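You operate a simulated robot arm through the tools that you are given. There is no shell and no other tool.

Carry out the task below with a simulated robot arm. There is one attempt and no reset: what you move stays moved.

Task
Sow the pot in the holder by the card, firm the soil and add the tag with that code.
Fine: seed tube and tamper go back. Set down upright: tamper.
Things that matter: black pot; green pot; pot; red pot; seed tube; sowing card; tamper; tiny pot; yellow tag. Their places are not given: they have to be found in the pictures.

The check looks at the end state, three seconds after you hand in, the way a careful person would. Anything else that was tipped, shoved, dropped, spilled or broken makes it a failure.

Robot
A 6-joint arm with a two-finger parallel gripper, fixed in place. Base frame: the origin is at the foot of the arm, x ahead of it, y to its left, z up; the work surface is at about z = 760. Readings come in mm, rad, newtons and seconds.
With the tool pointing down near the work surface it reaches from about 300 to 740 mm from the base axis. Its first joint turns from -1.152 to 1.152 rad. Payload 2.45 kg.
The tool frame sits at the grasp point between the pads (the TCP): z along the fingers, y along the line on which they close. The tips reach 24 mm beyond it. The gripper opens to 68 mm. The fingers are 17 mm wide and 10 mm thick; the gripper's body (40 by 70 mm) begins 41 mm behind the TCP.
Orientation is told as [roll, pitch, yaw] about the base's x, y, z axes, in that order, counted from this pose: with the fingers straight down and closing along the base's y, the tool's x points along the base's -x, its y along +y and its z along -z.

Tools
- The arm moves only by the tool play_rows. Its argument "deltas" is text: rows parted by semicolons, each of 7 numbers parted by spaces: the finger opening in mm, from 0 to 68, then the shift along the tool's x, y, z in units of 25 mm (1.0 is 25 mm), then the turn, a rotation vector about the tool's x, y, z in units of 6 degrees (1.0 is 6 degrees). In form: hand tx ty tz rx ry rz; .... A call has 1 to 20 rows; each row shifts and turns the commanded pose from where the row before left it, along the tool's axes as they then stand. A call with a number of a shift or a turn outside -1 to 1 is refused whole. A row lasts 0.2 s, in which the tool goes at most 50 mm and 0.15 rad; a call with a longer step from one row to the next is refused whole, and so is a gripper value outside its range. Where a pose cannot be reached the arm comes as near as it can. A force on the tool above 90 N (or 10 N above the force at the start of the call, whichever is more), or a blocked arm, ends the call early, and 0.2 s more pass. The fingers move at their own pace (about 108 mm/s each) and stop on an object; they squeeze with about 43 N. The grip force told is the motor's: it shows also when the fingers shut on nothing. Time passes only in rows, and 0.2 s behind the last, so rows that do not move let the fingers close. The reply holds the time, the measured pose of the TCP, the force on the tool along the base axes, the opening and the grip force, in the units named above and with some noise, with the torque about the TCP (base axes, N m) and any sound that the robot's microphone picked up.
- Cameras (640 x 400 px; columns grow to the right, rows downward): "scene" is fixed at [175.3, 437.2, 1466.4]; the picture's right is [-0.59, -0.81, 0.00], its down [-0.54, 0.39, -0.75] and it looks along [0.61, -0.44, -0.66] (base axes); focal length 242 px, centre (320, 200). "wrist" rides on the gripper at [84, 11, -75] in the tool frame; the picture's right is [-0.13, 0.99, 0.00], its down [-0.60, -0.08, -0.79] and it looks along [-0.79, -0.10, 0.61] (tool axes); focal length 251 px, centre (320, 200).
- get_image(camera): a new picture of that camera. It takes no simulated time.
- measure_at(camera, pixels): there is no depth. For up to 12 entries [column, row, z] of the newest picture of that camera ("zoom" is the newest enlarged one), the place [x, y] in the base frame at which the ray of that pixel passes the height z, good to about 2 mm, but the place of the scene camera against the robot may be out by one fixed shift of up to 18 mm in any direction. It takes no simulated time.
- zoom(camera, box): a new picture of the part [left, top, right, bottom] of that camera's present view, enlarged. It takes no simulated time.
- sign_off(): hands the job in; it is judged then, once.

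Unless the task says otherwise, let go and move clear before handing in.

The tools are called after "Emit:" as name(argument=value, ...) on one line, values as JSON. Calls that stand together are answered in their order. play_rows: Moves the arm, as the interface text tells. Its arguments: {"type":"object","properties":{"deltas":{"type":"string"}},"required":["deltas"]} The other tools are called the same way: get_image (camera) takes a picture; measure_at (camera, pixels) gives the place at which the rays of pixels pass given heights; zoom (camera, box) takes an enlarged picture of a part of a camera's view; sign_off () hands the job in.

At the start:

```text
clock: 0.0
ee_pos: [483.0, -97.2, 1178.9]
tool_rot: [0.0, 0.0, -0.001]
wrist_force: [-0.1, -0.6, -0.6]
wrist_torque: [0.03, 0.01, 0.01]
grip_width: 68.0
gripper_force: 0.0
```

scene: 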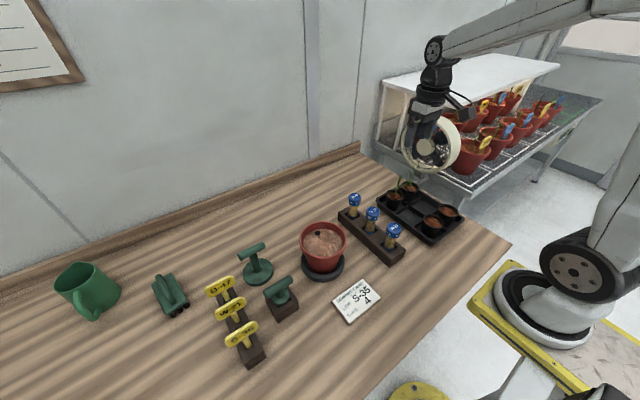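
wrist: 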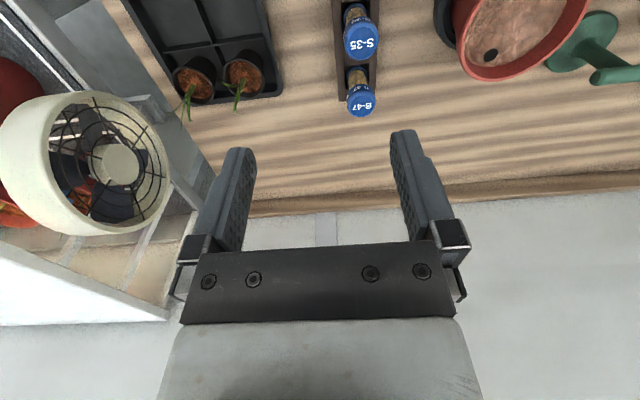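

The scene shows a red pot in a round holder at about (322,247), the card at (357,300), blue-capped seed tubes at (354,200), (372,215), (393,232), yellow tags at (220,287), (231,308), (240,333), and green tools. I'll zoom in to read the card and labels.

Emit:
zoom(camera="scene", box=[310, 260, 400, 330])

Emit:
zoom(camera="scene", box=[190, 230, 310, 370])

Emit:
zoom(camera="scene", box=[290, 170, 470, 290])

Emit:
zoom(camera="wrist", box=[300, 0, 640, 130])

Emit:
zoom(camera="scene", box=[0, 0, 100, 100])

Emit:
zoom(camera="scene", box=[400, 70, 580, 190])

```text
5.71 times, centred on (355, 295) of scene
```

zoom: 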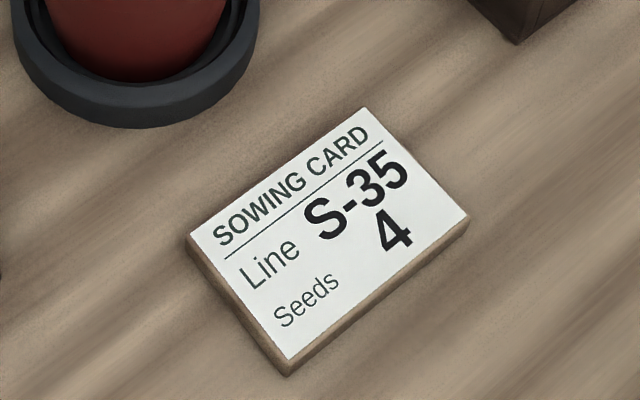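

```text
2.86 times, centred on (250, 300) of scene
```

zoom: 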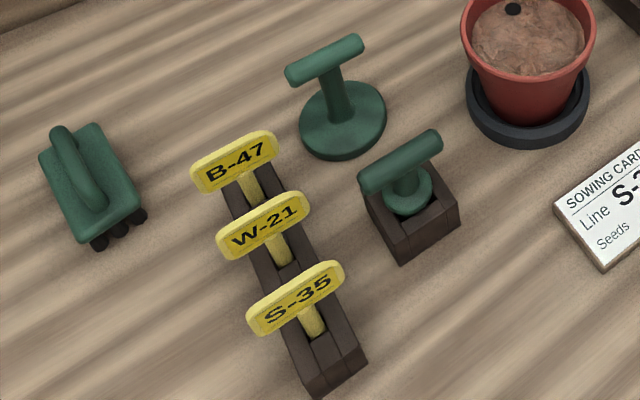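

```text
3.33 times, centred on (380, 230) of scene
```

zoom: 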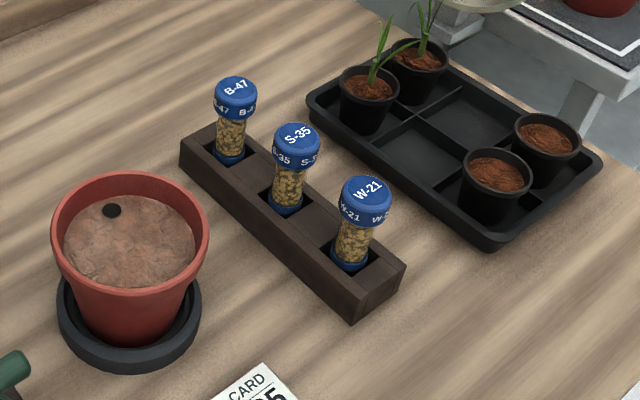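

```text
1.88 times, centred on (470, 65) of wrist
```

zoom: 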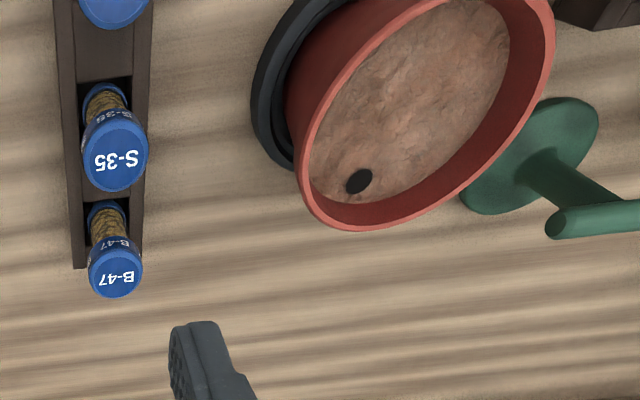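

```text
4.00 times, centred on (50, 50) of scene
```

zoom: 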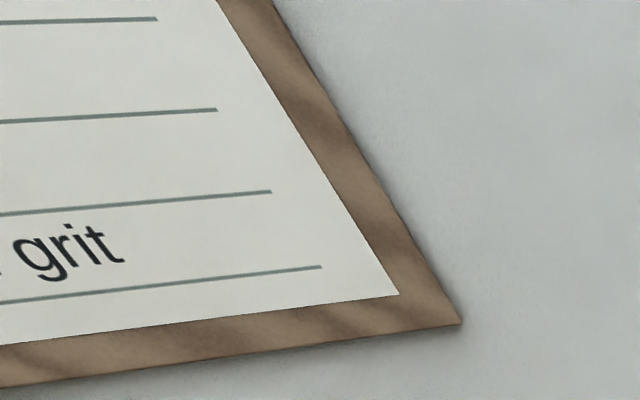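

```text
3.33 times, centred on (490, 130) of scene
```

zoom: 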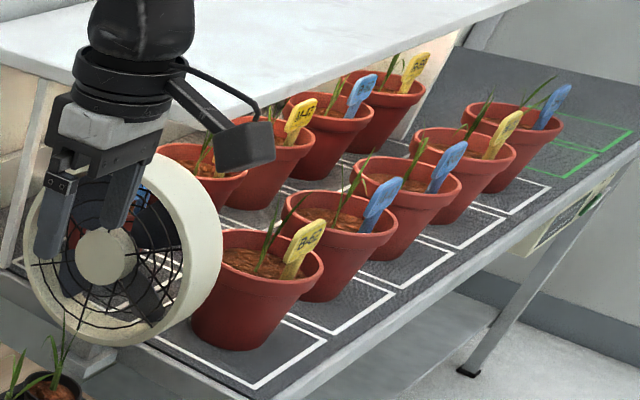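

The card reads S-35 with 4 seeds; the middle blue tube and the nearest yellow tag both carry S-35. Next I'll get rough positions of everything from the scene picture at estimated heights.

Emit:
get_image(camera="scene")

Emit:
measure_at(camera="scene", pixels=[[322, 270, 760], [322, 240, 860], [318, 233, 850], [372, 214, 850], [372, 228, 775], [240, 333, 830], [250, 352, 775], [258, 276, 765], [251, 250, 830], [282, 305, 775], [357, 300, 765], [88, 295, 760]])

Emit:
measure_at(camera="wrist", pixels=[[361, 42, 850], [361, 103, 850], [361, 42, 830], [361, 103, 830], [361, 42, 840], [490, 56, 850], [490, 56, 830], [340, 75, 790], [378, 75, 790]])

```text
taken
```

scene: 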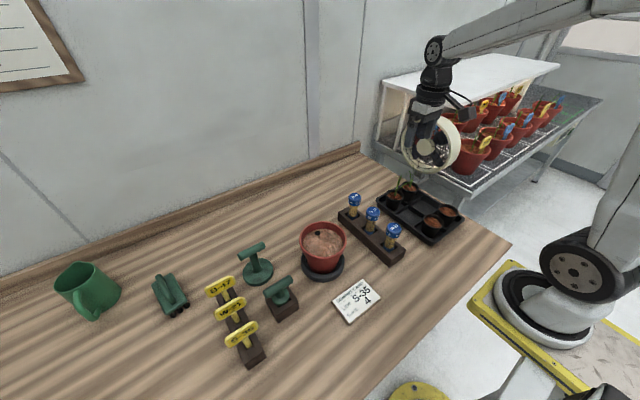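

```text
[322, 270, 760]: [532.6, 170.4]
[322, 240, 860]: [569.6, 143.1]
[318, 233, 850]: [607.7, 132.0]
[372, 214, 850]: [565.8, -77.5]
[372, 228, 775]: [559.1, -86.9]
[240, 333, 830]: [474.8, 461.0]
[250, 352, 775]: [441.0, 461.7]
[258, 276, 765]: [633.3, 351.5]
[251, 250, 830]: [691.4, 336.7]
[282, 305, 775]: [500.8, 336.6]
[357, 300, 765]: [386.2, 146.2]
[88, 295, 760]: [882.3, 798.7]
```

```text
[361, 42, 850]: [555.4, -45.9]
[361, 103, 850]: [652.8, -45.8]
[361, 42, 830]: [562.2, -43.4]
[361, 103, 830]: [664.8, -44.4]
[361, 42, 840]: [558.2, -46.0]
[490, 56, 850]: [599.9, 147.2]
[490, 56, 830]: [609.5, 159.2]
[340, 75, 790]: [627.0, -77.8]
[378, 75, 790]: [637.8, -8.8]
```

The rack runs along x at about y = -46 by the wrist view, so the gripper's closing axis crosses it. I'll go lower and back to triangulate tubes and pot.

Emit:
play_rows(deltas="68 0.5 0.3 0.9 0 0 0;68 0.5 0.3 0.9 0 0 0;68 0.5 0.3 0.9 0 0 0;68 0.5 0.3 0.9 0 0 0;68 0.5 0.3 0.9 0 0 0;68 0.5 0.3 0.9 0 0 0;68 0.5 0.1 0.9 0 0 0;68 0 0 0.9 0 0 0;68 0 0 0 0 0 0")

Emit:
get_image(camera="wrist")

```text
clock: 2.0
ee_pos: [397.6, -50.5, 999.2]
tool_rot: [0.0, 0.001, 0.0]
wrist_force: [-0.1, -0.1, -0.7]
wrist_torque: [0.01, 0.05, 0.01]
grip_width: 68.2
gripper_force: 0.0
```

```text
taken
```

wrist: 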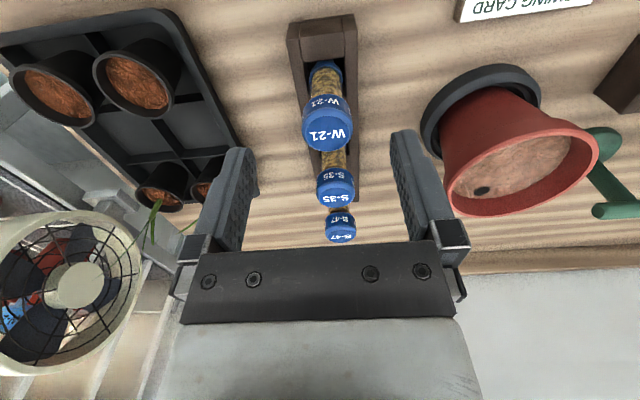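

The three caps now sit at (328,130), (336,190) and (341,228). I'll zoom for accurate cap centres and measure at several heights to triangulate.

Emit:
zoom(camera="wrist", box=[270, 10, 400, 250])

Emit:
zoom(camera="wrist", box=[400, 40, 640, 230])

Emit:
measure_at(camera="wrist", pixels=[[337, 198, 880], [337, 198, 860], [337, 198, 840], [337, 198, 820], [331, 135, 860], [331, 135, 840], [331, 135, 820], [482, 190, 900], [482, 190, 880], [482, 190, 860], [482, 190, 840], [322, 38, 790]])

```text
1.67 times, centred on (335, 130) of wrist
```

zoom: 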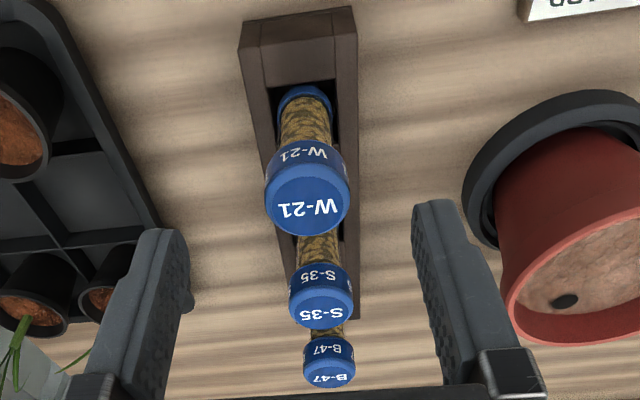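

```text
2.11 times, centred on (520, 135) of wrist
```

zoom: 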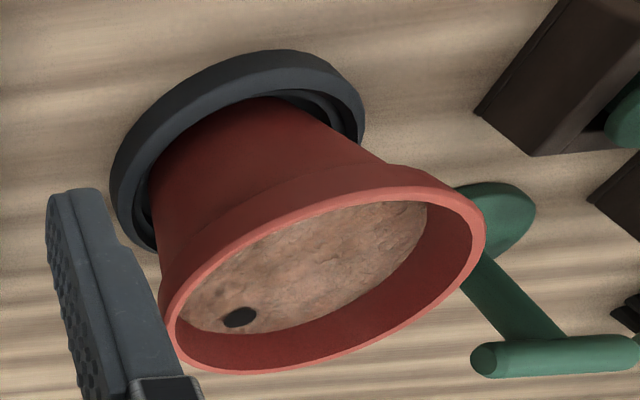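

```text
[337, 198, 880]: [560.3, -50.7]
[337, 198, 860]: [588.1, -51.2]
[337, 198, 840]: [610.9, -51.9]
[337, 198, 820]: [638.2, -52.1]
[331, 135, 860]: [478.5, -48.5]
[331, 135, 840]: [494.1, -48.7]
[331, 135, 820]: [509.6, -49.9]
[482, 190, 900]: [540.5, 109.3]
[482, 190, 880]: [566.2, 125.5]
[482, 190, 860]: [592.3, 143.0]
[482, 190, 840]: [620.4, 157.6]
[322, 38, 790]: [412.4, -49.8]
```

The triangulation puts the S-35 cap top near (545,-50,890). I'll zoom tightly on the tubes to see the cap design and sizes.

Emit:
zoom(camera="wrist", box=[310, 150, 365, 210])

Emit:
zoom(camera="wrist", box=[290, 50, 365, 160])

Emit:
zoom(camera="scene", box=[340, 185, 410, 270])

Emit:
zoom(camera="scene", box=[295, 210, 350, 285])

Emit:
zoom(camera="scene", box=[235, 235, 305, 325])

Emit:
zoom(camera="scene", box=[200, 265, 270, 370])

```text
6.67 times, centred on (338, 180) of wrist
```

zoom: 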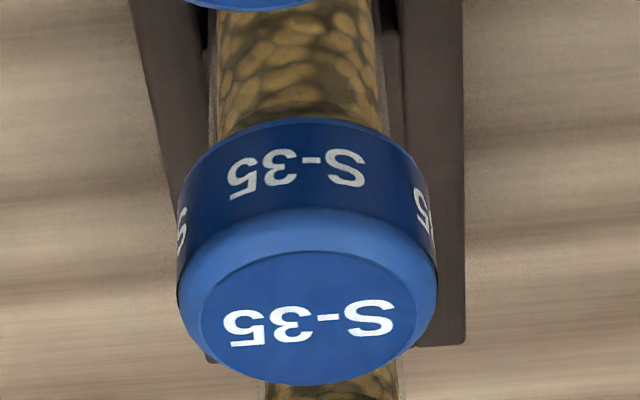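

```text
3.64 times, centred on (328, 105) of wrist
```

zoom: 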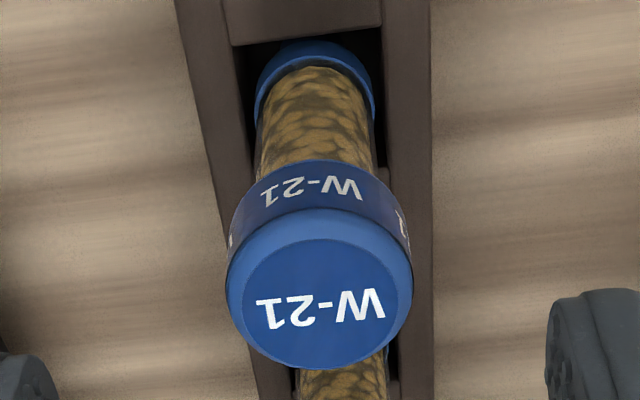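

```text
4.71 times, centred on (375, 228) of scene
```

zoom: 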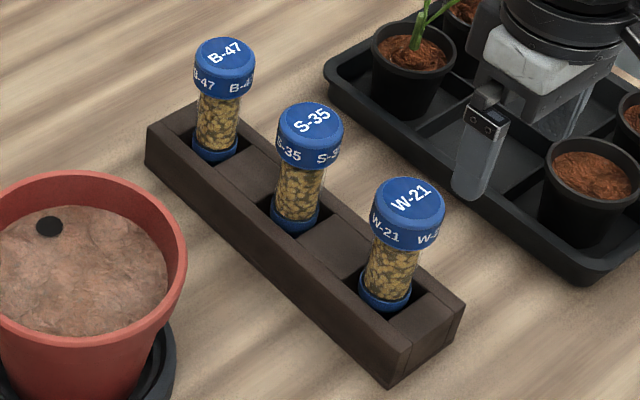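

```text
5.33 times, centred on (322, 248) of scene
```

zoom: 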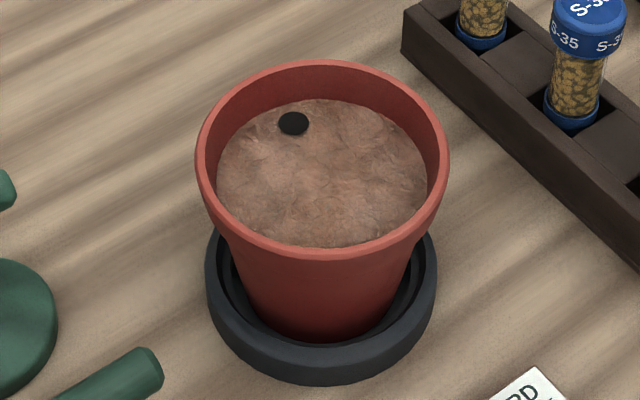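

```text
4.44 times, centred on (270, 280) of scene
```

zoom: 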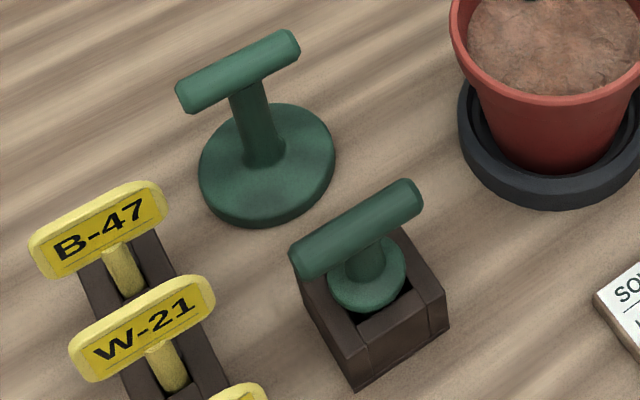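

```text
3.81 times, centred on (235, 318) of scene
```

zoom: 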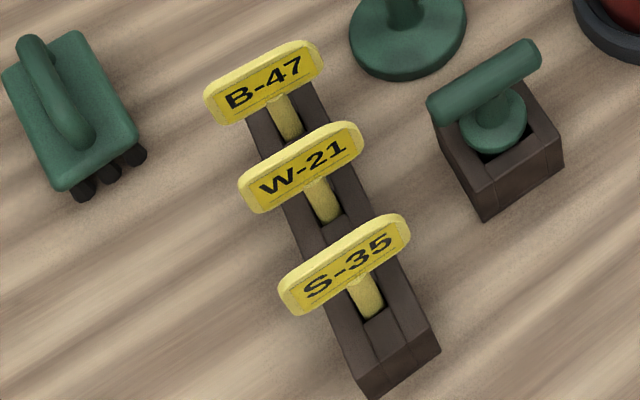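

The black dot in the soil near the rim looks like a ready-made hole, and the cap top has no visible opening. I'll move left to survey the pot, tools and tag rack with the wrist camera.

Emit:
play_rows(deltas="68 0.2 1 0 0 0 0;68 0.2 1 0 0 0 0;68 0.2 1 0 0 0 0;68 0.2 1 0 0 0 0;68 0.2 1 0 0 0 0;68 0.2 1 0 0 0 0;68 0.2 1 0 0 0 0;68 0.2 1 0 0 0 0;68 0.2 1 0 0 0 0;68 0.2 1 0 0 0 0;68 0.2 1 0 0 0 0;68 0.2 1 0 0 0 0;68 0 0 0 0 0 0")

Emit:
get_image(camera="wrist")

Emit:
get_image(camera="scene")

```text
clock: 4.8
ee_pos: [335.7, 251.5, 999.6]
tool_rot: [0.0, -0.001, -0.001]
wrist_force: [0.1, -0.8, 0.2]
wrist_torque: [0.03, -0.02, 0.02]
grip_width: 68.0
gripper_force: 0.0
```

```text
taken
```

wrist: 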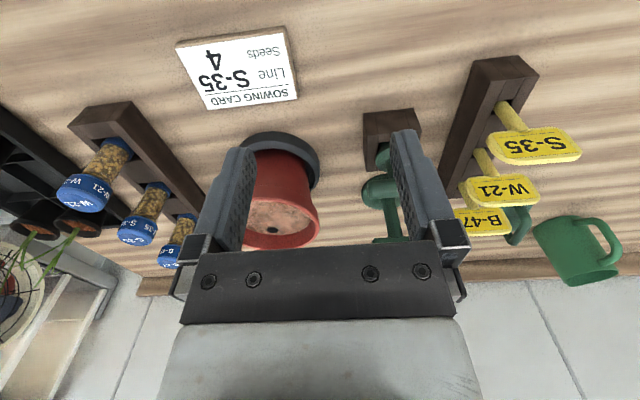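

```text
taken
```

scene: 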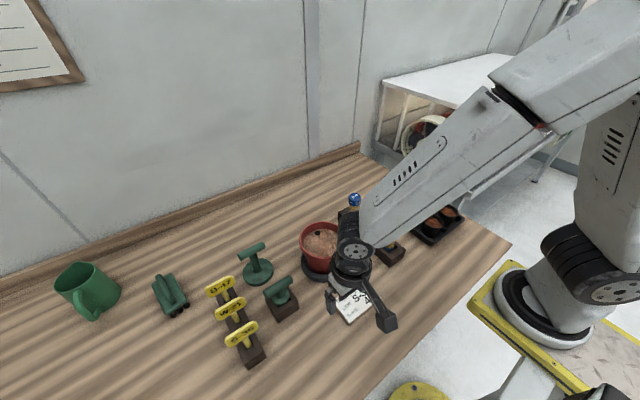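

From here I can see the tool block at (390,130), the disc tamper behind it, and the tag rack with S-35 nearest at (535,145). I'll zoom and measure key features.

Emit:
zoom(camera="wrist", box=[340, 90, 450, 260])

Emit:
zoom(camera="wrist", box=[430, 50, 600, 250])

Emit:
zoom(camera="wrist", box=[50, 90, 210, 280])

Emit:
zoom(camera="wrist", box=[220, 120, 340, 255])

```text
2.35 times, centred on (395, 175) of wrist
```

zoom: 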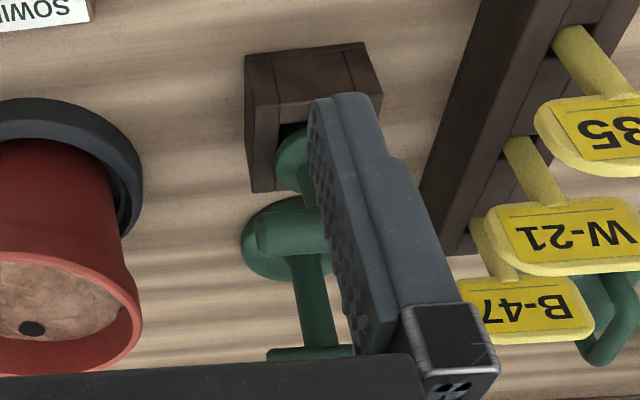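

```text
2.00 times, centred on (515, 150) of wrist
```

zoom: 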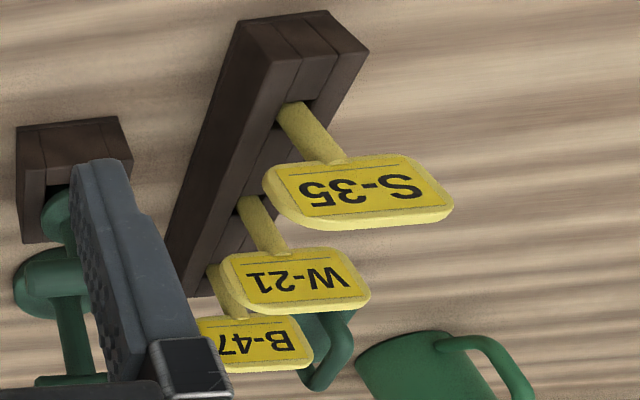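

```text
2.11 times, centred on (130, 185) of wrist
```

zoom: 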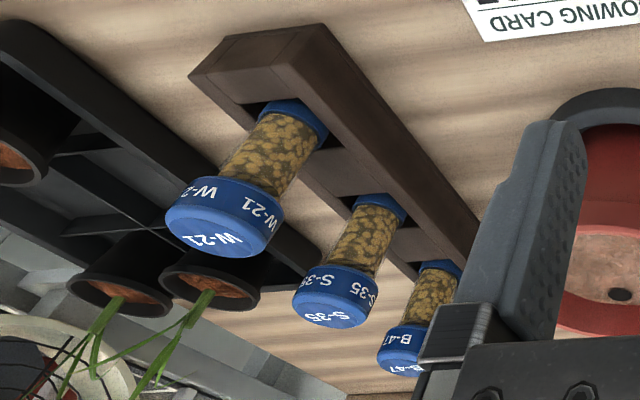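

```text
2.96 times, centred on (280, 188) of wrist
```

zoom: 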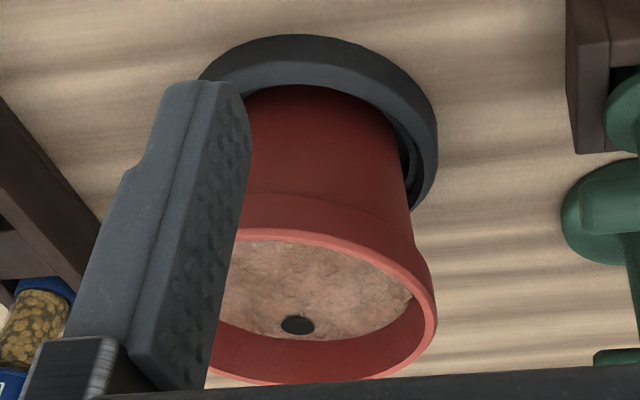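

I'll measure rays at two heights for the cap, tag, pot rim and tool features so that I can triangulate with the other views.

Emit:
measure_at(camera="wrist", pixels=[[135.2, 238.6, 900], [135.2, 238.6, 870], [84, 201, 900], [84, 201, 870], [536, 163, 860], [536, 163, 840], [508, 116, 790], [388, 205, 860], [388, 205, 830], [273.5, 231.6, 860], [273.5, 231.6, 840], [390, 113, 800]])

Emit:
measure_at(camera="scene", pixels=[[373, 210, 900], [373, 210, 870], [390, 225, 900], [390, 225, 870], [354, 194, 900], [354, 194, 870]])

```text
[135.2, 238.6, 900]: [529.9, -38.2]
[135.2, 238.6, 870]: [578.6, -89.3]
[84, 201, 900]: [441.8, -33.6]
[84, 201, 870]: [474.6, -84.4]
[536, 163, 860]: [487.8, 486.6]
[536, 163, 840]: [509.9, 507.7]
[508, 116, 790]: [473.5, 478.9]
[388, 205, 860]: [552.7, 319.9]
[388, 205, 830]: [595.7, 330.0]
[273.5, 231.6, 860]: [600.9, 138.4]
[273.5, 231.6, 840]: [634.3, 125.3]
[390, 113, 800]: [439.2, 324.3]
```

```text
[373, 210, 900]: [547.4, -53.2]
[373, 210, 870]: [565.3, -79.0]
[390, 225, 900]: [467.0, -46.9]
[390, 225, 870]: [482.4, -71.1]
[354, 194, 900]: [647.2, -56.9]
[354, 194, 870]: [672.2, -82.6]
```

The S-35 cap top triangulates consistently to (542,-50.5,892) and the tubes are about 90 mm apart along x. Next I'll rise and pitch the tool so the camera looks down steeply on pot, tools and tags.

Emit:
play_rows(deltas="68 -0.32 0 -0.9 0 0 0;68 -0.32 0 -0.9 0 0 0;68 -0.32 0 -0.9 0 0 0;68 -0.32 0 -0.9 0 0 0;68 -0.32 0 -0.9 0 0 0;68 -0.32 0 -0.9 0 0 0;68 -0.32 0 -0.9 0 0 0;68 -0.32 0 -0.9 0 0 0;68 0 0 0 0 1 0;68 0 0 0 0 1 0;68 0 0 0 0 1 0;68 0 0 0 0 1 0;68 0 0 0 0 1 0;68 0 0 0 0 0 0")

Emit:
get_image(camera="wrist")

```text
clock: 7.8
ee_pos: [400.4, 251.4, 1178.8]
tool_rot: [0.001, 0.526, 0.001]
wrist_force: [-0.1, -0.1, -0.9]
wrist_torque: [0.04, -0.01, 0.04]
grip_width: 67.8
gripper_force: 0.0
```

```text
taken
```

wrist: 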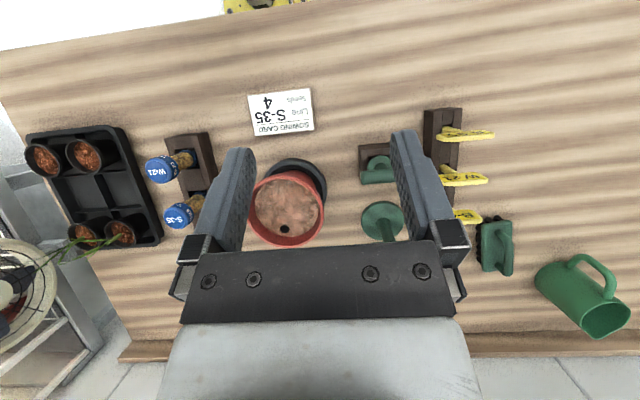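

The steep view shows the pot at (287,205), the disc tamper at (383,221) and the tag rack at (445,165). I'll zoom in on each.

Emit:
zoom(camera="wrist", box=[235, 150, 345, 255])

Emit:
zoom(camera="wrist", box=[340, 130, 440, 250])

Emit:
zoom(camera="wrist", box=[410, 95, 520, 285])

Emit:
measure_at(camera="wrist", pixels=[[287, 206, 860], [287, 206, 840], [285, 228.5, 840], [285, 228.5, 820], [383, 221, 765], [182, 214, 892], [466, 132, 840], [466, 132, 820], [448, 128, 790], [463, 178, 840], [463, 178, 820], [445, 178, 790]])

```text
3.81 times, centred on (290, 202) of wrist
```

zoom: 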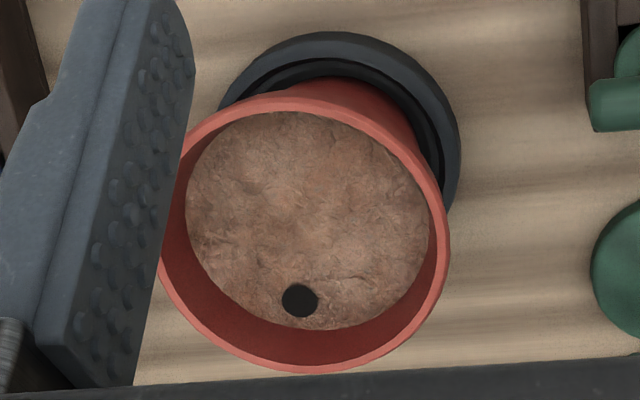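

```text
3.33 times, centred on (390, 190) of wrist
```

zoom: 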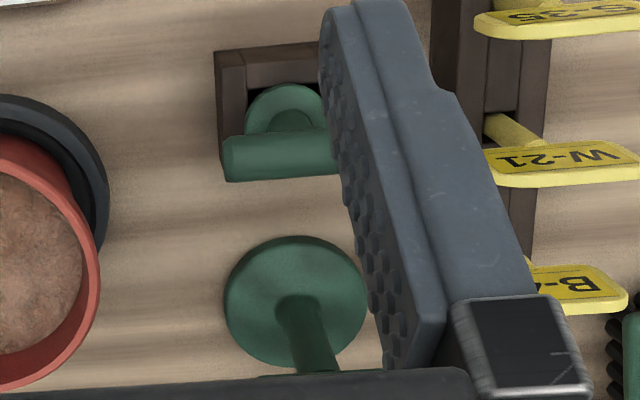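

```text
2.11 times, centred on (465, 190) of wrist
```

zoom: 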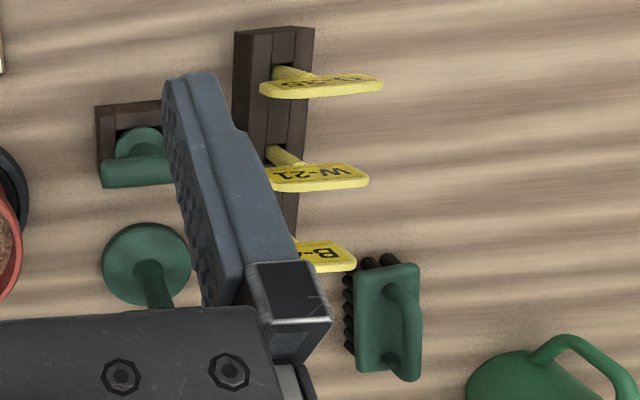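

```text
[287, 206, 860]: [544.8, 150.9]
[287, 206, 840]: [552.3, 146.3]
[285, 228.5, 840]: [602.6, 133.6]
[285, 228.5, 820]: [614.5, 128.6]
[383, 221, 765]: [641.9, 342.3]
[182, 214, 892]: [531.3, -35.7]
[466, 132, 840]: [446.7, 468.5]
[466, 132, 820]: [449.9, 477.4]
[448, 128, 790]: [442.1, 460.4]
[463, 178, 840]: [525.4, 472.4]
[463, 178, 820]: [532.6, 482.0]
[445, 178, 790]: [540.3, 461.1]
```

I'll check the cap position in this view too, since the quick reading differs slightly.

Emit:
zoom(camera="wrist", box=[135, 120, 235, 240])

Emit:
zoom(camera="wrist", box=[235, 150, 345, 255])

Emit:
measure_at(camera="zoom", pixels=[[180, 150, 860], [180, 150, 870], [450, 255, 860], [303, 372, 860], [290, 93, 860], [158, 235, 860], [300, 300, 840], [300, 300, 850], [187, 205, 845], [430, 235, 845], [290, 112, 845], [310, 330, 845]])

```text
3.33 times, centred on (185, 180) of wrist
```

zoom: 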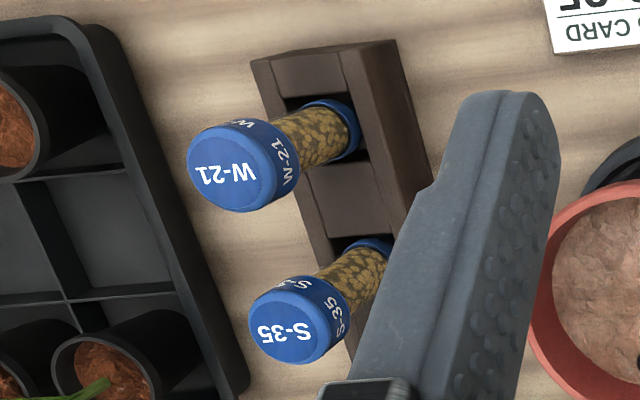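

```text
3.81 times, centred on (290, 202) of wrist
```

zoom: 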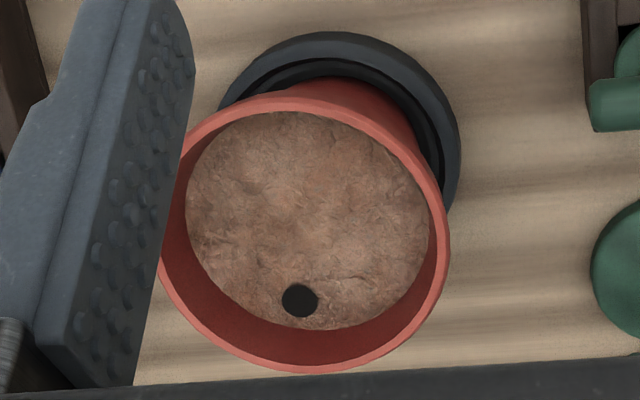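

```text
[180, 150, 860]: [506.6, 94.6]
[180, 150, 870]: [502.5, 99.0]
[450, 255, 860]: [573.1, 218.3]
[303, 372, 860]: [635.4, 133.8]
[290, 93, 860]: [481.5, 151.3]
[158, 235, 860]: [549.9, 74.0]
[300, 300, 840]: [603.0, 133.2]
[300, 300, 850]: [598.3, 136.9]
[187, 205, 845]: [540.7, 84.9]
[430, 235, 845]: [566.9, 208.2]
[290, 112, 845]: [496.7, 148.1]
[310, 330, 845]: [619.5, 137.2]
```

The pot centre works out near (550,151), with the soil at about z 863, the rim at about 880 and the hole near (592,141). For pouring I need a near-horizontal side grip on the S-35 tube, so I'll level the tool, go over the free area near the card, and yaw it diagonally.

Emit:
play_rows(deltas="68 0 0 0 0 -1 0;68 0 0 0 0 -1 0;68 0 0 0 0 -1 0;68 0 0 0 0 -1 0;68 0 0 0 0 -1 0;68 -0.17 -0.865 0.45 0 0 0;68 -0.17 -0.865 0.45 0 0 0;68 -0.17 -0.865 0.45 0 0 0;68 -0.17 -0.865 0.45 0 0 0;68 -0.17 -0.865 0.45 0 0 0;68 -0.17 -0.865 0.45 0 0 0;68 -0.17 -0.865 0.45 0 0 0;68 0 0 0 0 0 0")

Emit:
play_rows(deltas="68 0 0 0 0 0 0.98;68 0 0 0 0 0 0.98;68 0 0 0 0 0 0.98;68 0 0 0 0 0 0.98;68 0 0 0 0 0 0.98;68 0 0 0 0 0 0.98;68 0 0 0 0 0 0.98;68 0 0 0 0 0 0.98;68 0 0 0 0 0 0.98;68 0 0 0 0 -1 0;68 0 0 0 0 -1 0;68 0 0 0 0 -1 0;68 0 0 0 0 -1 0;68 0 0 0 0 -1 0;68 0 0 0 0 0 0")

Emit:
get_image(camera="wrist")

Emit:
get_image(camera="scene")

```text
clock: 10.6
ee_pos: [428.3, 99.6, 1101.7]
tool_rot: [0.001, -0.001, 0.0]
wrist_force: [0.1, 0.8, -0.2]
wrist_torque: [-0.01, 0.0, -0.02]
grip_width: 68.2
gripper_force: 0.1
```

```text
clock: 13.8
ee_pos: [430.3, 99.0, 1100.8]
tool_rot: [-0.001, -0.524, -0.923]
wrist_force: [0.1, -0.4, 0.3]
wrist_torque: [-0.03, 0.03, 0.03]
grip_width: 68.1
gripper_force: 0.0
```

```text
taken
```

wrist: 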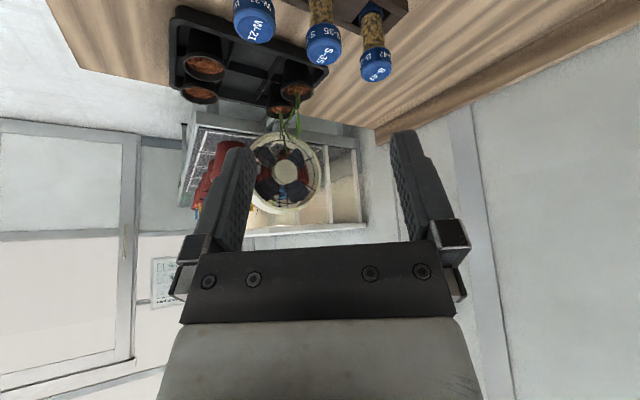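

```text
taken
```

scene: 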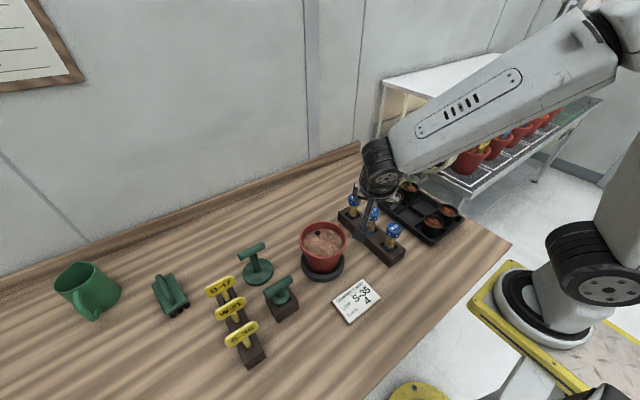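

The pose is tracking (yaw -0.923, pitch -0.524) and the tubes appear at the top of the wrist view. I'll pitch to 65° and descend to the pre-grasp point about 120 mm behind the tube.

Emit:
play_rows(deltas="68 0 0 0 0 -0.972 0;68 0 0 0 0 -0.972 0;68 0 0 0 0 -0.972 0;68 0 0 0 0 -0.972 0;68 0 0 0 0 -0.972 0;68 0 0 0 0 -0.972 0;68 0.79 0 0.8 0 0 0;68 0.79 0 0.8 0 0 0;68 0.79 0 0.8 0 0 0;68 0.79 0 0.8 0 0 0;68 0.79 0 0.8 0 0 0;68 0.79 0 0.8 0 0 0;68 0.79 0 0.8 0 0 0;68 0 0 0 0 0 0")

Emit:
get_image(camera="wrist")

Emit:
get_image(camera="scene")

```text
clock: 16.8
ee_pos: [482.7, 52.6, 924.7]
tool_rot: [-0.012, -1.132, -0.913]
wrist_force: [-0.1, -0.1, 0.4]
wrist_torque: [0.02, -0.04, 0.02]
grip_width: 67.6
gripper_force: 0.1
out of reach, approached as far as the arm can: row 13
```

```text
taken
```

wrist: 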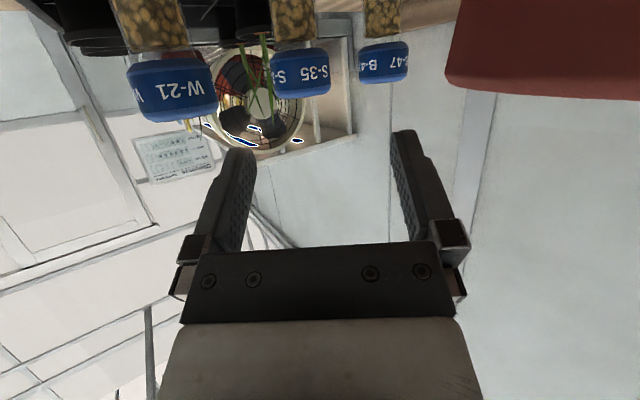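

```text
taken
```

scene: 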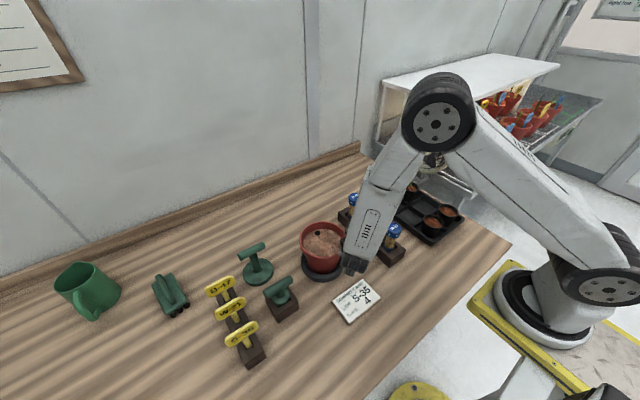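

Row 13 hit a reach limit at (483,53,925), but S-35 stands ahead of me at (300,70). I'll move forward and down along the approach line, with the fingers narrowed to 54 mm, to see if the pose becomes reachable.

Emit:
play_rows(deltas="54 0.3 -0.14 0.85 0 0 0;54 0.3 -0.14 0.85 0 0 0;54 0 0 0 0 0 0")

Emit:
get_image(camera="wrist")

```text
clock: 17.6
ee_pos: [511.8, 30.3, 903.3]
tool_rot: [-0.011, -1.132, -0.914]
wrist_force: [-0.3, 0.5, 0.5]
wrist_torque: [0.02, 0.01, -0.01]
grip_width: 54.0
gripper_force: 0.2
out of reach, approached as far as the arm can: row 1, 2
```

```text
taken
```

wrist: 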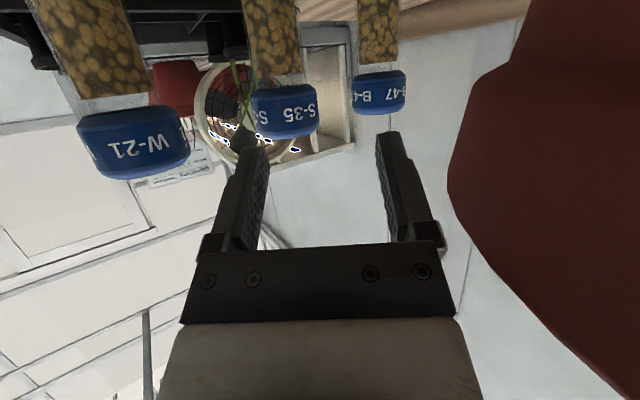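

The arm can't hold this yaw, as it ended at (512,30,903) rather than on the line, and the pot is close on the right. I'll back straight up, reset to tool-down, and use a gentler yaw of -35° and 50° tilt to grip the cap.

Emit:
play_rows(deltas="54 -0.9 0 -0.42 0 0 0;54 -0.9 0 -0.42 0 0 0;54 -0.9 0 -0.42 0 0 0;54 -0.9 0 -0.42 0 0 0;54 -0.9 0 -0.42 0 0 0;68 0 0 0 0 0 0")

```text
clock: 19.0
ee_pos: [510.3, 30.5, 1026.9]
tool_rot: [-0.002, -1.133, -0.924]
wrist_force: [-0.2, -0.7, 0.5]
wrist_torque: [-0.01, 0.03, 0.0]
grip_width: 67.8
gripper_force: 0.0
```

The arm is back on its commanded pose at (510,30,1027). I'll yaw to -35°, set the tilt to 50°, and go above the S-35 tube.

Emit:
play_rows(deltas="68 0 0 0 -0.906 0 -0.423;68 0 0 0 -0.906 0 -0.423;68 0 0 0 -0.906 0 -0.423;68 0 0 0 0 0.833 0;68 0 0 0 0 0.833 0;68 0 0 0 0 0.833 0;68 0 0 0 0 0 0")

Emit:
play_rows(deltas="68 0.04 -0.383 0.79 0 0 0;68 0.04 -0.383 0.79 0 0 0;68 0.04 -0.383 0.79 0 0 0;68 0.04 -0.383 0.79 0 0 0;68 0.04 -0.383 0.79 0 0 0;68 0 0 0 0 0 0")

Emit:
get_image(camera="wrist")

Emit:
get_image(camera="scene")

```text
clock: 20.6
ee_pos: [511.0, 30.2, 1027.7]
tool_rot: [-0.001, -0.87, -0.608]
wrist_force: [-0.4, 0.5, -0.6]
wrist_torque: [0.03, 0.0, 0.0]
grip_width: 67.9
gripper_force: 0.1
```

```text
clock: 22.0
ee_pos: [541.3, -50.2, 960.1]
tool_rot: [0.0, -0.873, -0.609]
wrist_force: [0.1, 0.4, -1.2]
wrist_torque: [0.03, -0.03, -0.01]
grip_width: 67.9
gripper_force: 0.1
```

```text
taken
```

wrist: 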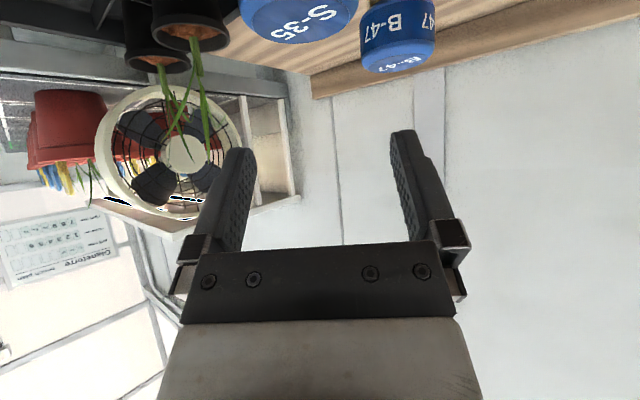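

```text
taken
```

scene: 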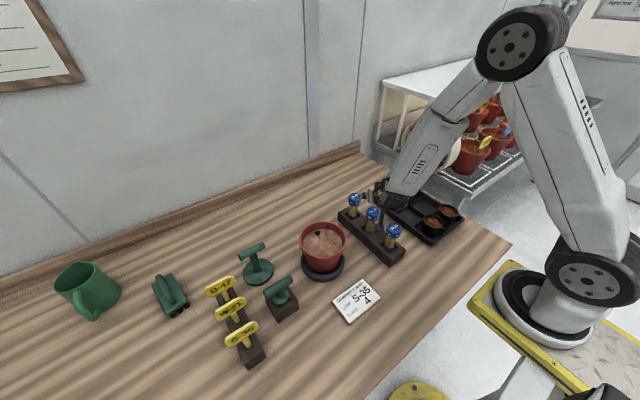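

The pose is reached: (541,-50,960), tilt 50°, yaw -35°. I'll check the alignment with the S-35 cap visible at (300,10).

Emit:
zoom(camera="wrist", box=[220, 0, 450, 90])

Emit:
measure_at(camera="wrist", pixels=[[309, 22, 892], [240, 0, 880], [358, 0, 885], [410, 62, 892]])

Emit:
zoom(camera="scene", box=[330, 160, 430, 270])

```text
2.78 times, centred on (335, 45) of wrist
```

zoom: 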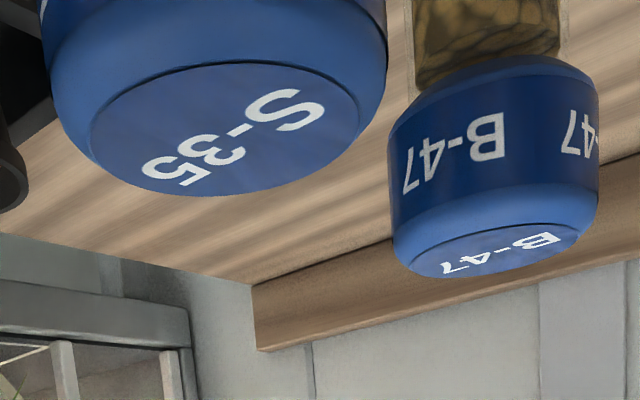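

```text
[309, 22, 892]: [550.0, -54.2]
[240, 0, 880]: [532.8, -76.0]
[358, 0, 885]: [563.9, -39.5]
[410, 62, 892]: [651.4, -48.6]
```

```text
3.64 times, centred on (380, 215) of scene
```

zoom: 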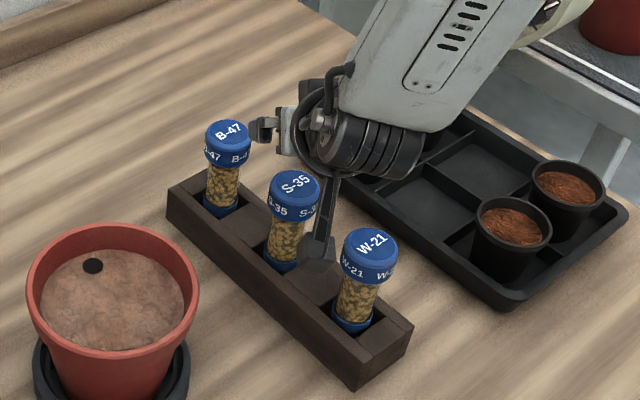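

The camera stalk lies clear of W-21 as computed. I'll refine the cap centre.

Emit:
measure_at(camera="zoom", pixels=[[320, 200, 892]])

Emit:
measure_at(camera="wrist", pixels=[[300.8, 19, 892], [300.8, 19, 890], [300.8, 19, 896], [268, 14, 892], [336, 22, 892], [320, 9, 892], [292, 31, 892], [397, 62, 892], [398, 62, 888]])

```text
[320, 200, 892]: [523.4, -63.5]
```

```text
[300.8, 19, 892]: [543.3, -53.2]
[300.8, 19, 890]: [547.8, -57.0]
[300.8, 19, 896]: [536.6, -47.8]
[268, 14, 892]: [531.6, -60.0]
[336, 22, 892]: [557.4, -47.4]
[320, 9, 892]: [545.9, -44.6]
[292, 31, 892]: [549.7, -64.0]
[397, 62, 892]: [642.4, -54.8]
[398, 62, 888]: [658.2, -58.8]
```

The cap centre is about (542,-51.5). Before descending I'll check the tray pots' positions relative to the finger on the -y side.

Emit:
measure_at(camera="scene", pixels=[[433, 222, 830], [450, 211, 830], [395, 196, 830], [411, 187, 830], [376, 196, 790], [430, 245, 790]])

Emit:
play_rows(deltas="68 0.65 0 0.547 0 0 0;68 0.65 0 0.547 0 0 0;68 0 0 0 0 0 0")

Emit:
zoom(camera="scene", box=[330, 160, 430, 270])

Emit:
get_image(camera="wrist")

```text
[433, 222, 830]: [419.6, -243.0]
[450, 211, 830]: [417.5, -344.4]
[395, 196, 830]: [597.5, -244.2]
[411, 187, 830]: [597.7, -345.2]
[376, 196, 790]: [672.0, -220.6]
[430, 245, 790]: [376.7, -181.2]
```

```text
clock: 22.8
ee_pos: [544.1, -49.7, 918.0]
tool_rot: [0.0, -0.872, -0.607]
wrist_force: [0.6, -0.5, -0.4]
wrist_torque: [0.01, 0.03, 0.03]
grip_width: 67.8
gripper_force: 0.1
```

```text
3.64 times, centred on (380, 215) of scene
```

zoom: 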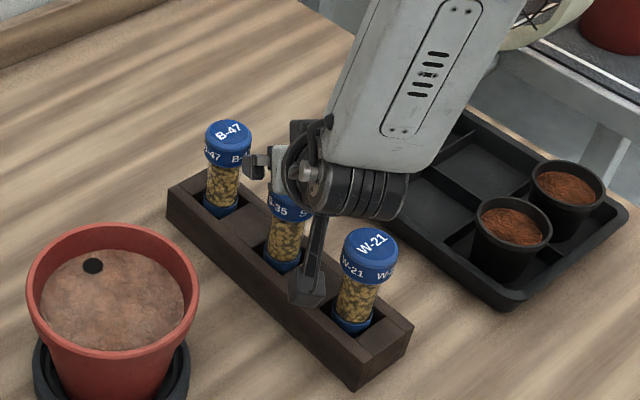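

```text
taken
```

wrist: 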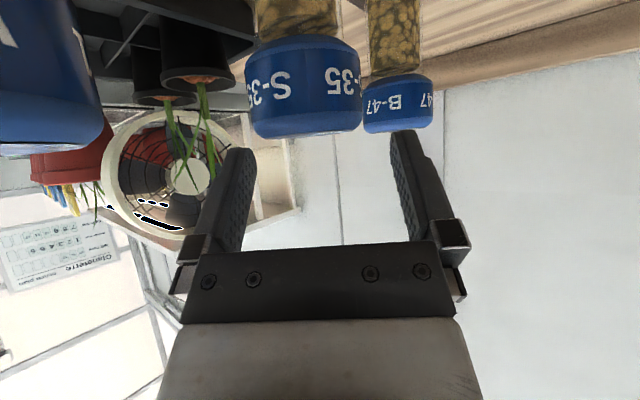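

The fingers straddle the S-35 cap (305,85 in the wrist view) and the tray is well clear. I'll finish the descent with a 2.5 mm lateral correction.

Emit:
play_rows(deltas="68 0.5 -0.05 0.42 0 0 0;68 0.5 -0.05 0.42 0 0 0;68 0.3 0 0.26 0 0 0;68 0 0 0 0 0 0")

Emit:
get_image(camera="wrist")

Emit:
zoom(camera="scene", box=[330, 160, 430, 270])

```text
clock: 23.8
ee_pos: [556.4, -49.6, 886.1]
tool_rot: [-0.012, -0.869, -0.603]
wrist_force: [0.7, -0.1, -0.2]
wrist_torque: [0.0, 0.02, -0.03]
grip_width: 68.1
gripper_force: 0.1
out of reach, approached as far as the arm can: row 2, 3
```

```text
taken
```

wrist: 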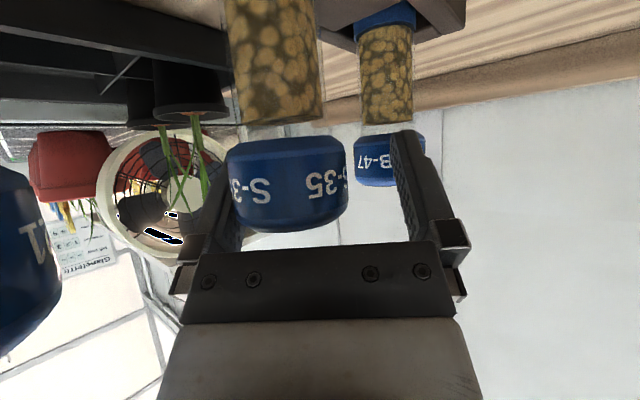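

```text
3.64 times, centred on (380, 215) of scene
```

zoom: 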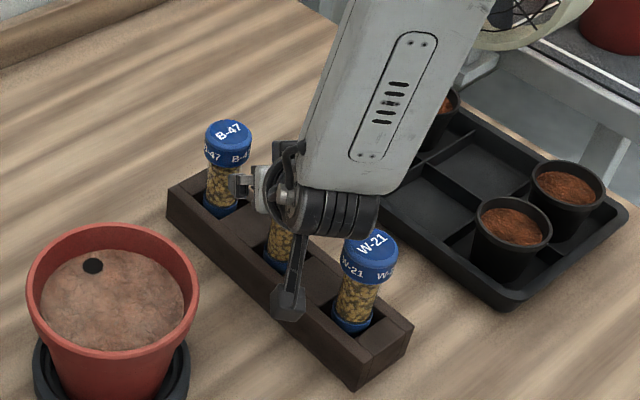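

Reach ran out again at z≈886 and the tool drifted off centre, though the force stayed at 0.7 N and the tube is still upright at (290,185). I'll retreat straight up before replanning the tilt.

Emit:
play_rows(deltas="68 -0.5 0.05 -0.42 0 0 0;68 -0.766 0 -0.643 0 0 0;68 -0.766 0 -0.643 0 0 0;68 -0.766 0 -0.643 0 0 0;68 -0.766 0 -0.643 0 0 0;68 0 0 0 0 0 0")

Emit:
zoom(camera="scene", box=[330, 160, 430, 270])

```text
clock: 25.2
ee_pos: [557.0, -48.9, 1002.3]
tool_rot: [0.0, -0.873, -0.61]
wrist_force: [0.0, 0.7, -0.5]
wrist_torque: [0.04, 0.0, -0.02]
grip_width: 68.1
gripper_force: 0.0
```

```text
3.64 times, centred on (380, 215) of scene
```

zoom: 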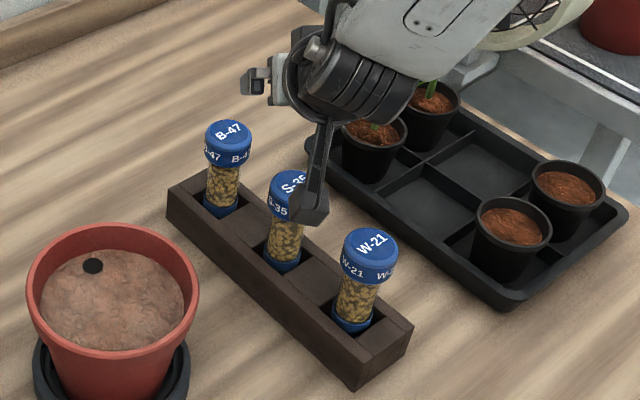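

Everything is still upright in the rack. Before grasping I'll test empty-handed how far the tool can tilt and roll above the pot, first moving over it and yawing radial.

Emit:
play_rows(deltas="68 0.1 0.753 -0.533 0 0 0;68 0.1 0.753 -0.533 0 0 0;68 0.1 0.753 -0.533 0 0 0;68 0.1 0.753 -0.533 0 0 0;68 0.1 0.753 -0.533 0 0 0;68 0.1 0.753 -0.533 0 0 0;68 0.1 0.753 -0.533 0 0 0;68 0.1 0.753 -0.533 0 0 0;68 0.1 0.753 -0.533 0 0 0;68 0 0 0 -0.709 0 -0.595;68 0 0 0 -0.709 0 -0.595;68 0 0 0 -0.709 0 -0.595;68 0 0 0 -0.709 0 -0.595;68 0 0 0 -0.709 0 -0.595;68 0 0 0 -0.709 0 -0.595;68 0 0 0 -0.709 0 -0.595;68 0 0 0 -0.709 0 -0.595;68 0 0 0 -0.709 0 -0.595;68 0 0 0 0 0 0")

Emit:
play_rows(deltas="68 0 0 0 0 -1 0;68 0 0 0 0 -1 0;68 0 0 0 0 -1 0;68 0 0 0 0 -1 0;68 0 0 0 0 -1 0;68 0 0 0 0 -1 0;68 0 0 0 0 -0.67 0;68 0 0 0 0 0 0")

Emit:
get_image(camera="scene")

```text
clock: 29.2
ee_pos: [566.5, 154.7, 1062.4]
tool_rot: [-0.007, -0.87, 0.262]
wrist_force: [-0.6, -0.2, -0.1]
wrist_torque: [0.0, -0.03, -0.01]
grip_width: 68.0
gripper_force: 0.1
out of reach, approached as far as the arm can: row 18
```

```text
clock: 31.0
ee_pos: [573.3, 214.7, 1107.6]
tool_rot: [-1.484, -1.541, 1.743]
wrist_force: [0.4, 0.2, 0.7]
wrist_torque: [0.02, 0.01, -0.03]
grip_width: 67.9
gripper_force: 0.0
out of reach, approached as far as the arm can: row 1, 2, 3, 4, 5, 6, 7
```

```text
taken
```

scene: 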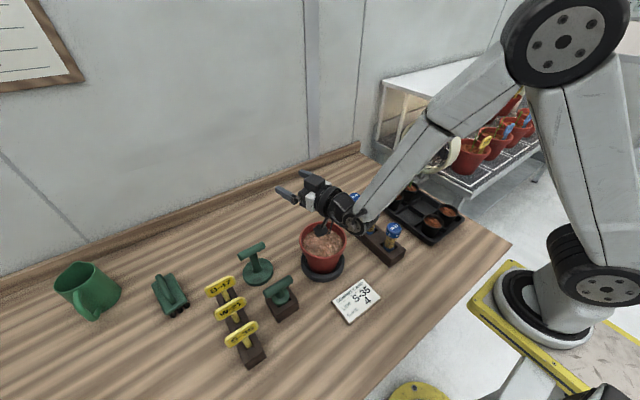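

The arm drifted while passing where the forearm and tool line up, but it did end with the tool truly horizontal at (573,215,1108). I'll test whether it now tracks normally from here, down toward the point over the pot.

Emit:
play_rows(deltas="68 0.88 -0.47 -0.16 0 0 0;68 0.88 -0.47 -0.16 0 0 0;68 0.88 -0.47 -0.16 0 0 0;68 0.88 -0.47 -0.16 0 0 0;68 0 0 0 0 0 0")

Emit:
get_image(camera="scene")

```text
clock: 32.2
ee_pos: [590.1, 222.0, 1074.1]
tool_rot: [-1.451, -1.529, 1.712]
wrist_force: [0.1, 0.1, -0.3]
wrist_torque: [-0.02, 0.01, -0.03]
grip_width: 67.9
gripper_force: 0.2
out of reach, approached as far as the arm can: row 1, 2, 3, 4
```

```text
taken
```

scene: 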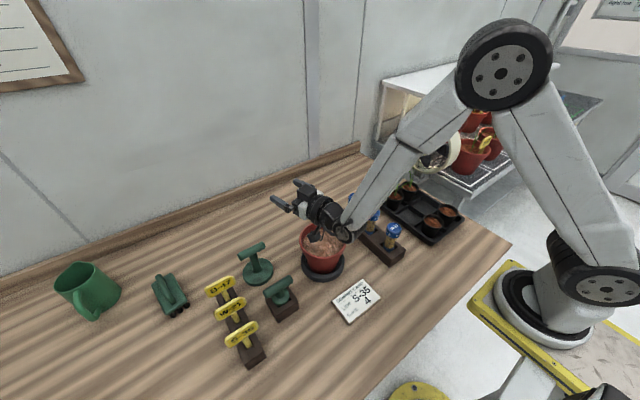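

Tracking still fails, which fits a forearm-roll limit reached because I pitched outward while the wrist was already rolled sideways. I'll return to tool-down, line it up radially, and pitch out within the arm's plane.

Emit:
play_rows(deltas="68 -0.6 0 0 0 0 0;68 0 0 0 0 1 0;68 0 0 0 0 1 0;68 0 0 0 0 1 0;68 0 0 0 0 1 0;68 0 0 0 0 1 0;68 0 0 0 0 1 0;68 0 0 0 0 1 0;68 0 0 0 0 1 0;68 0 0 0 0 1 0;68 0 0 0 0 1 0;68 0 0 0 0 1 0;68 0 0 0 0 1 0;68 0 0 0 0 1 0;68 0 0 0 0 1 0;68 0 0 0 0 1 0;68 0 0 0 0 0 0")

Emit:
get_image(camera="scene")

```text
clock: 35.8
ee_pos: [599.2, 221.8, 1091.0]
tool_rot: [-0.022, -0.082, 0.242]
wrist_force: [0.5, -0.1, -0.5]
wrist_torque: [-0.02, 0.02, 0.01]
grip_width: 68.1
gripper_force: 0.1
out of reach, approached as far as the arm can: row 1, 10
```

```text
taken
```

scene: 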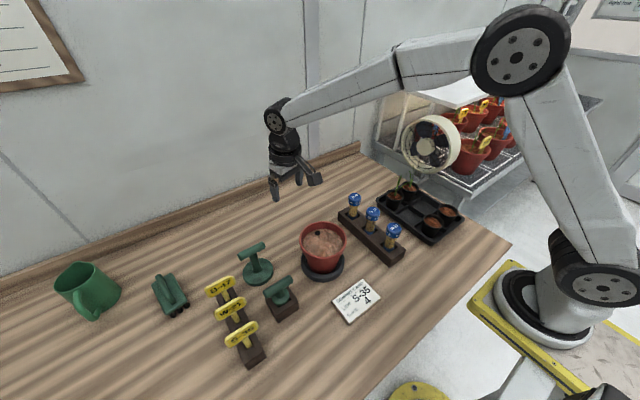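

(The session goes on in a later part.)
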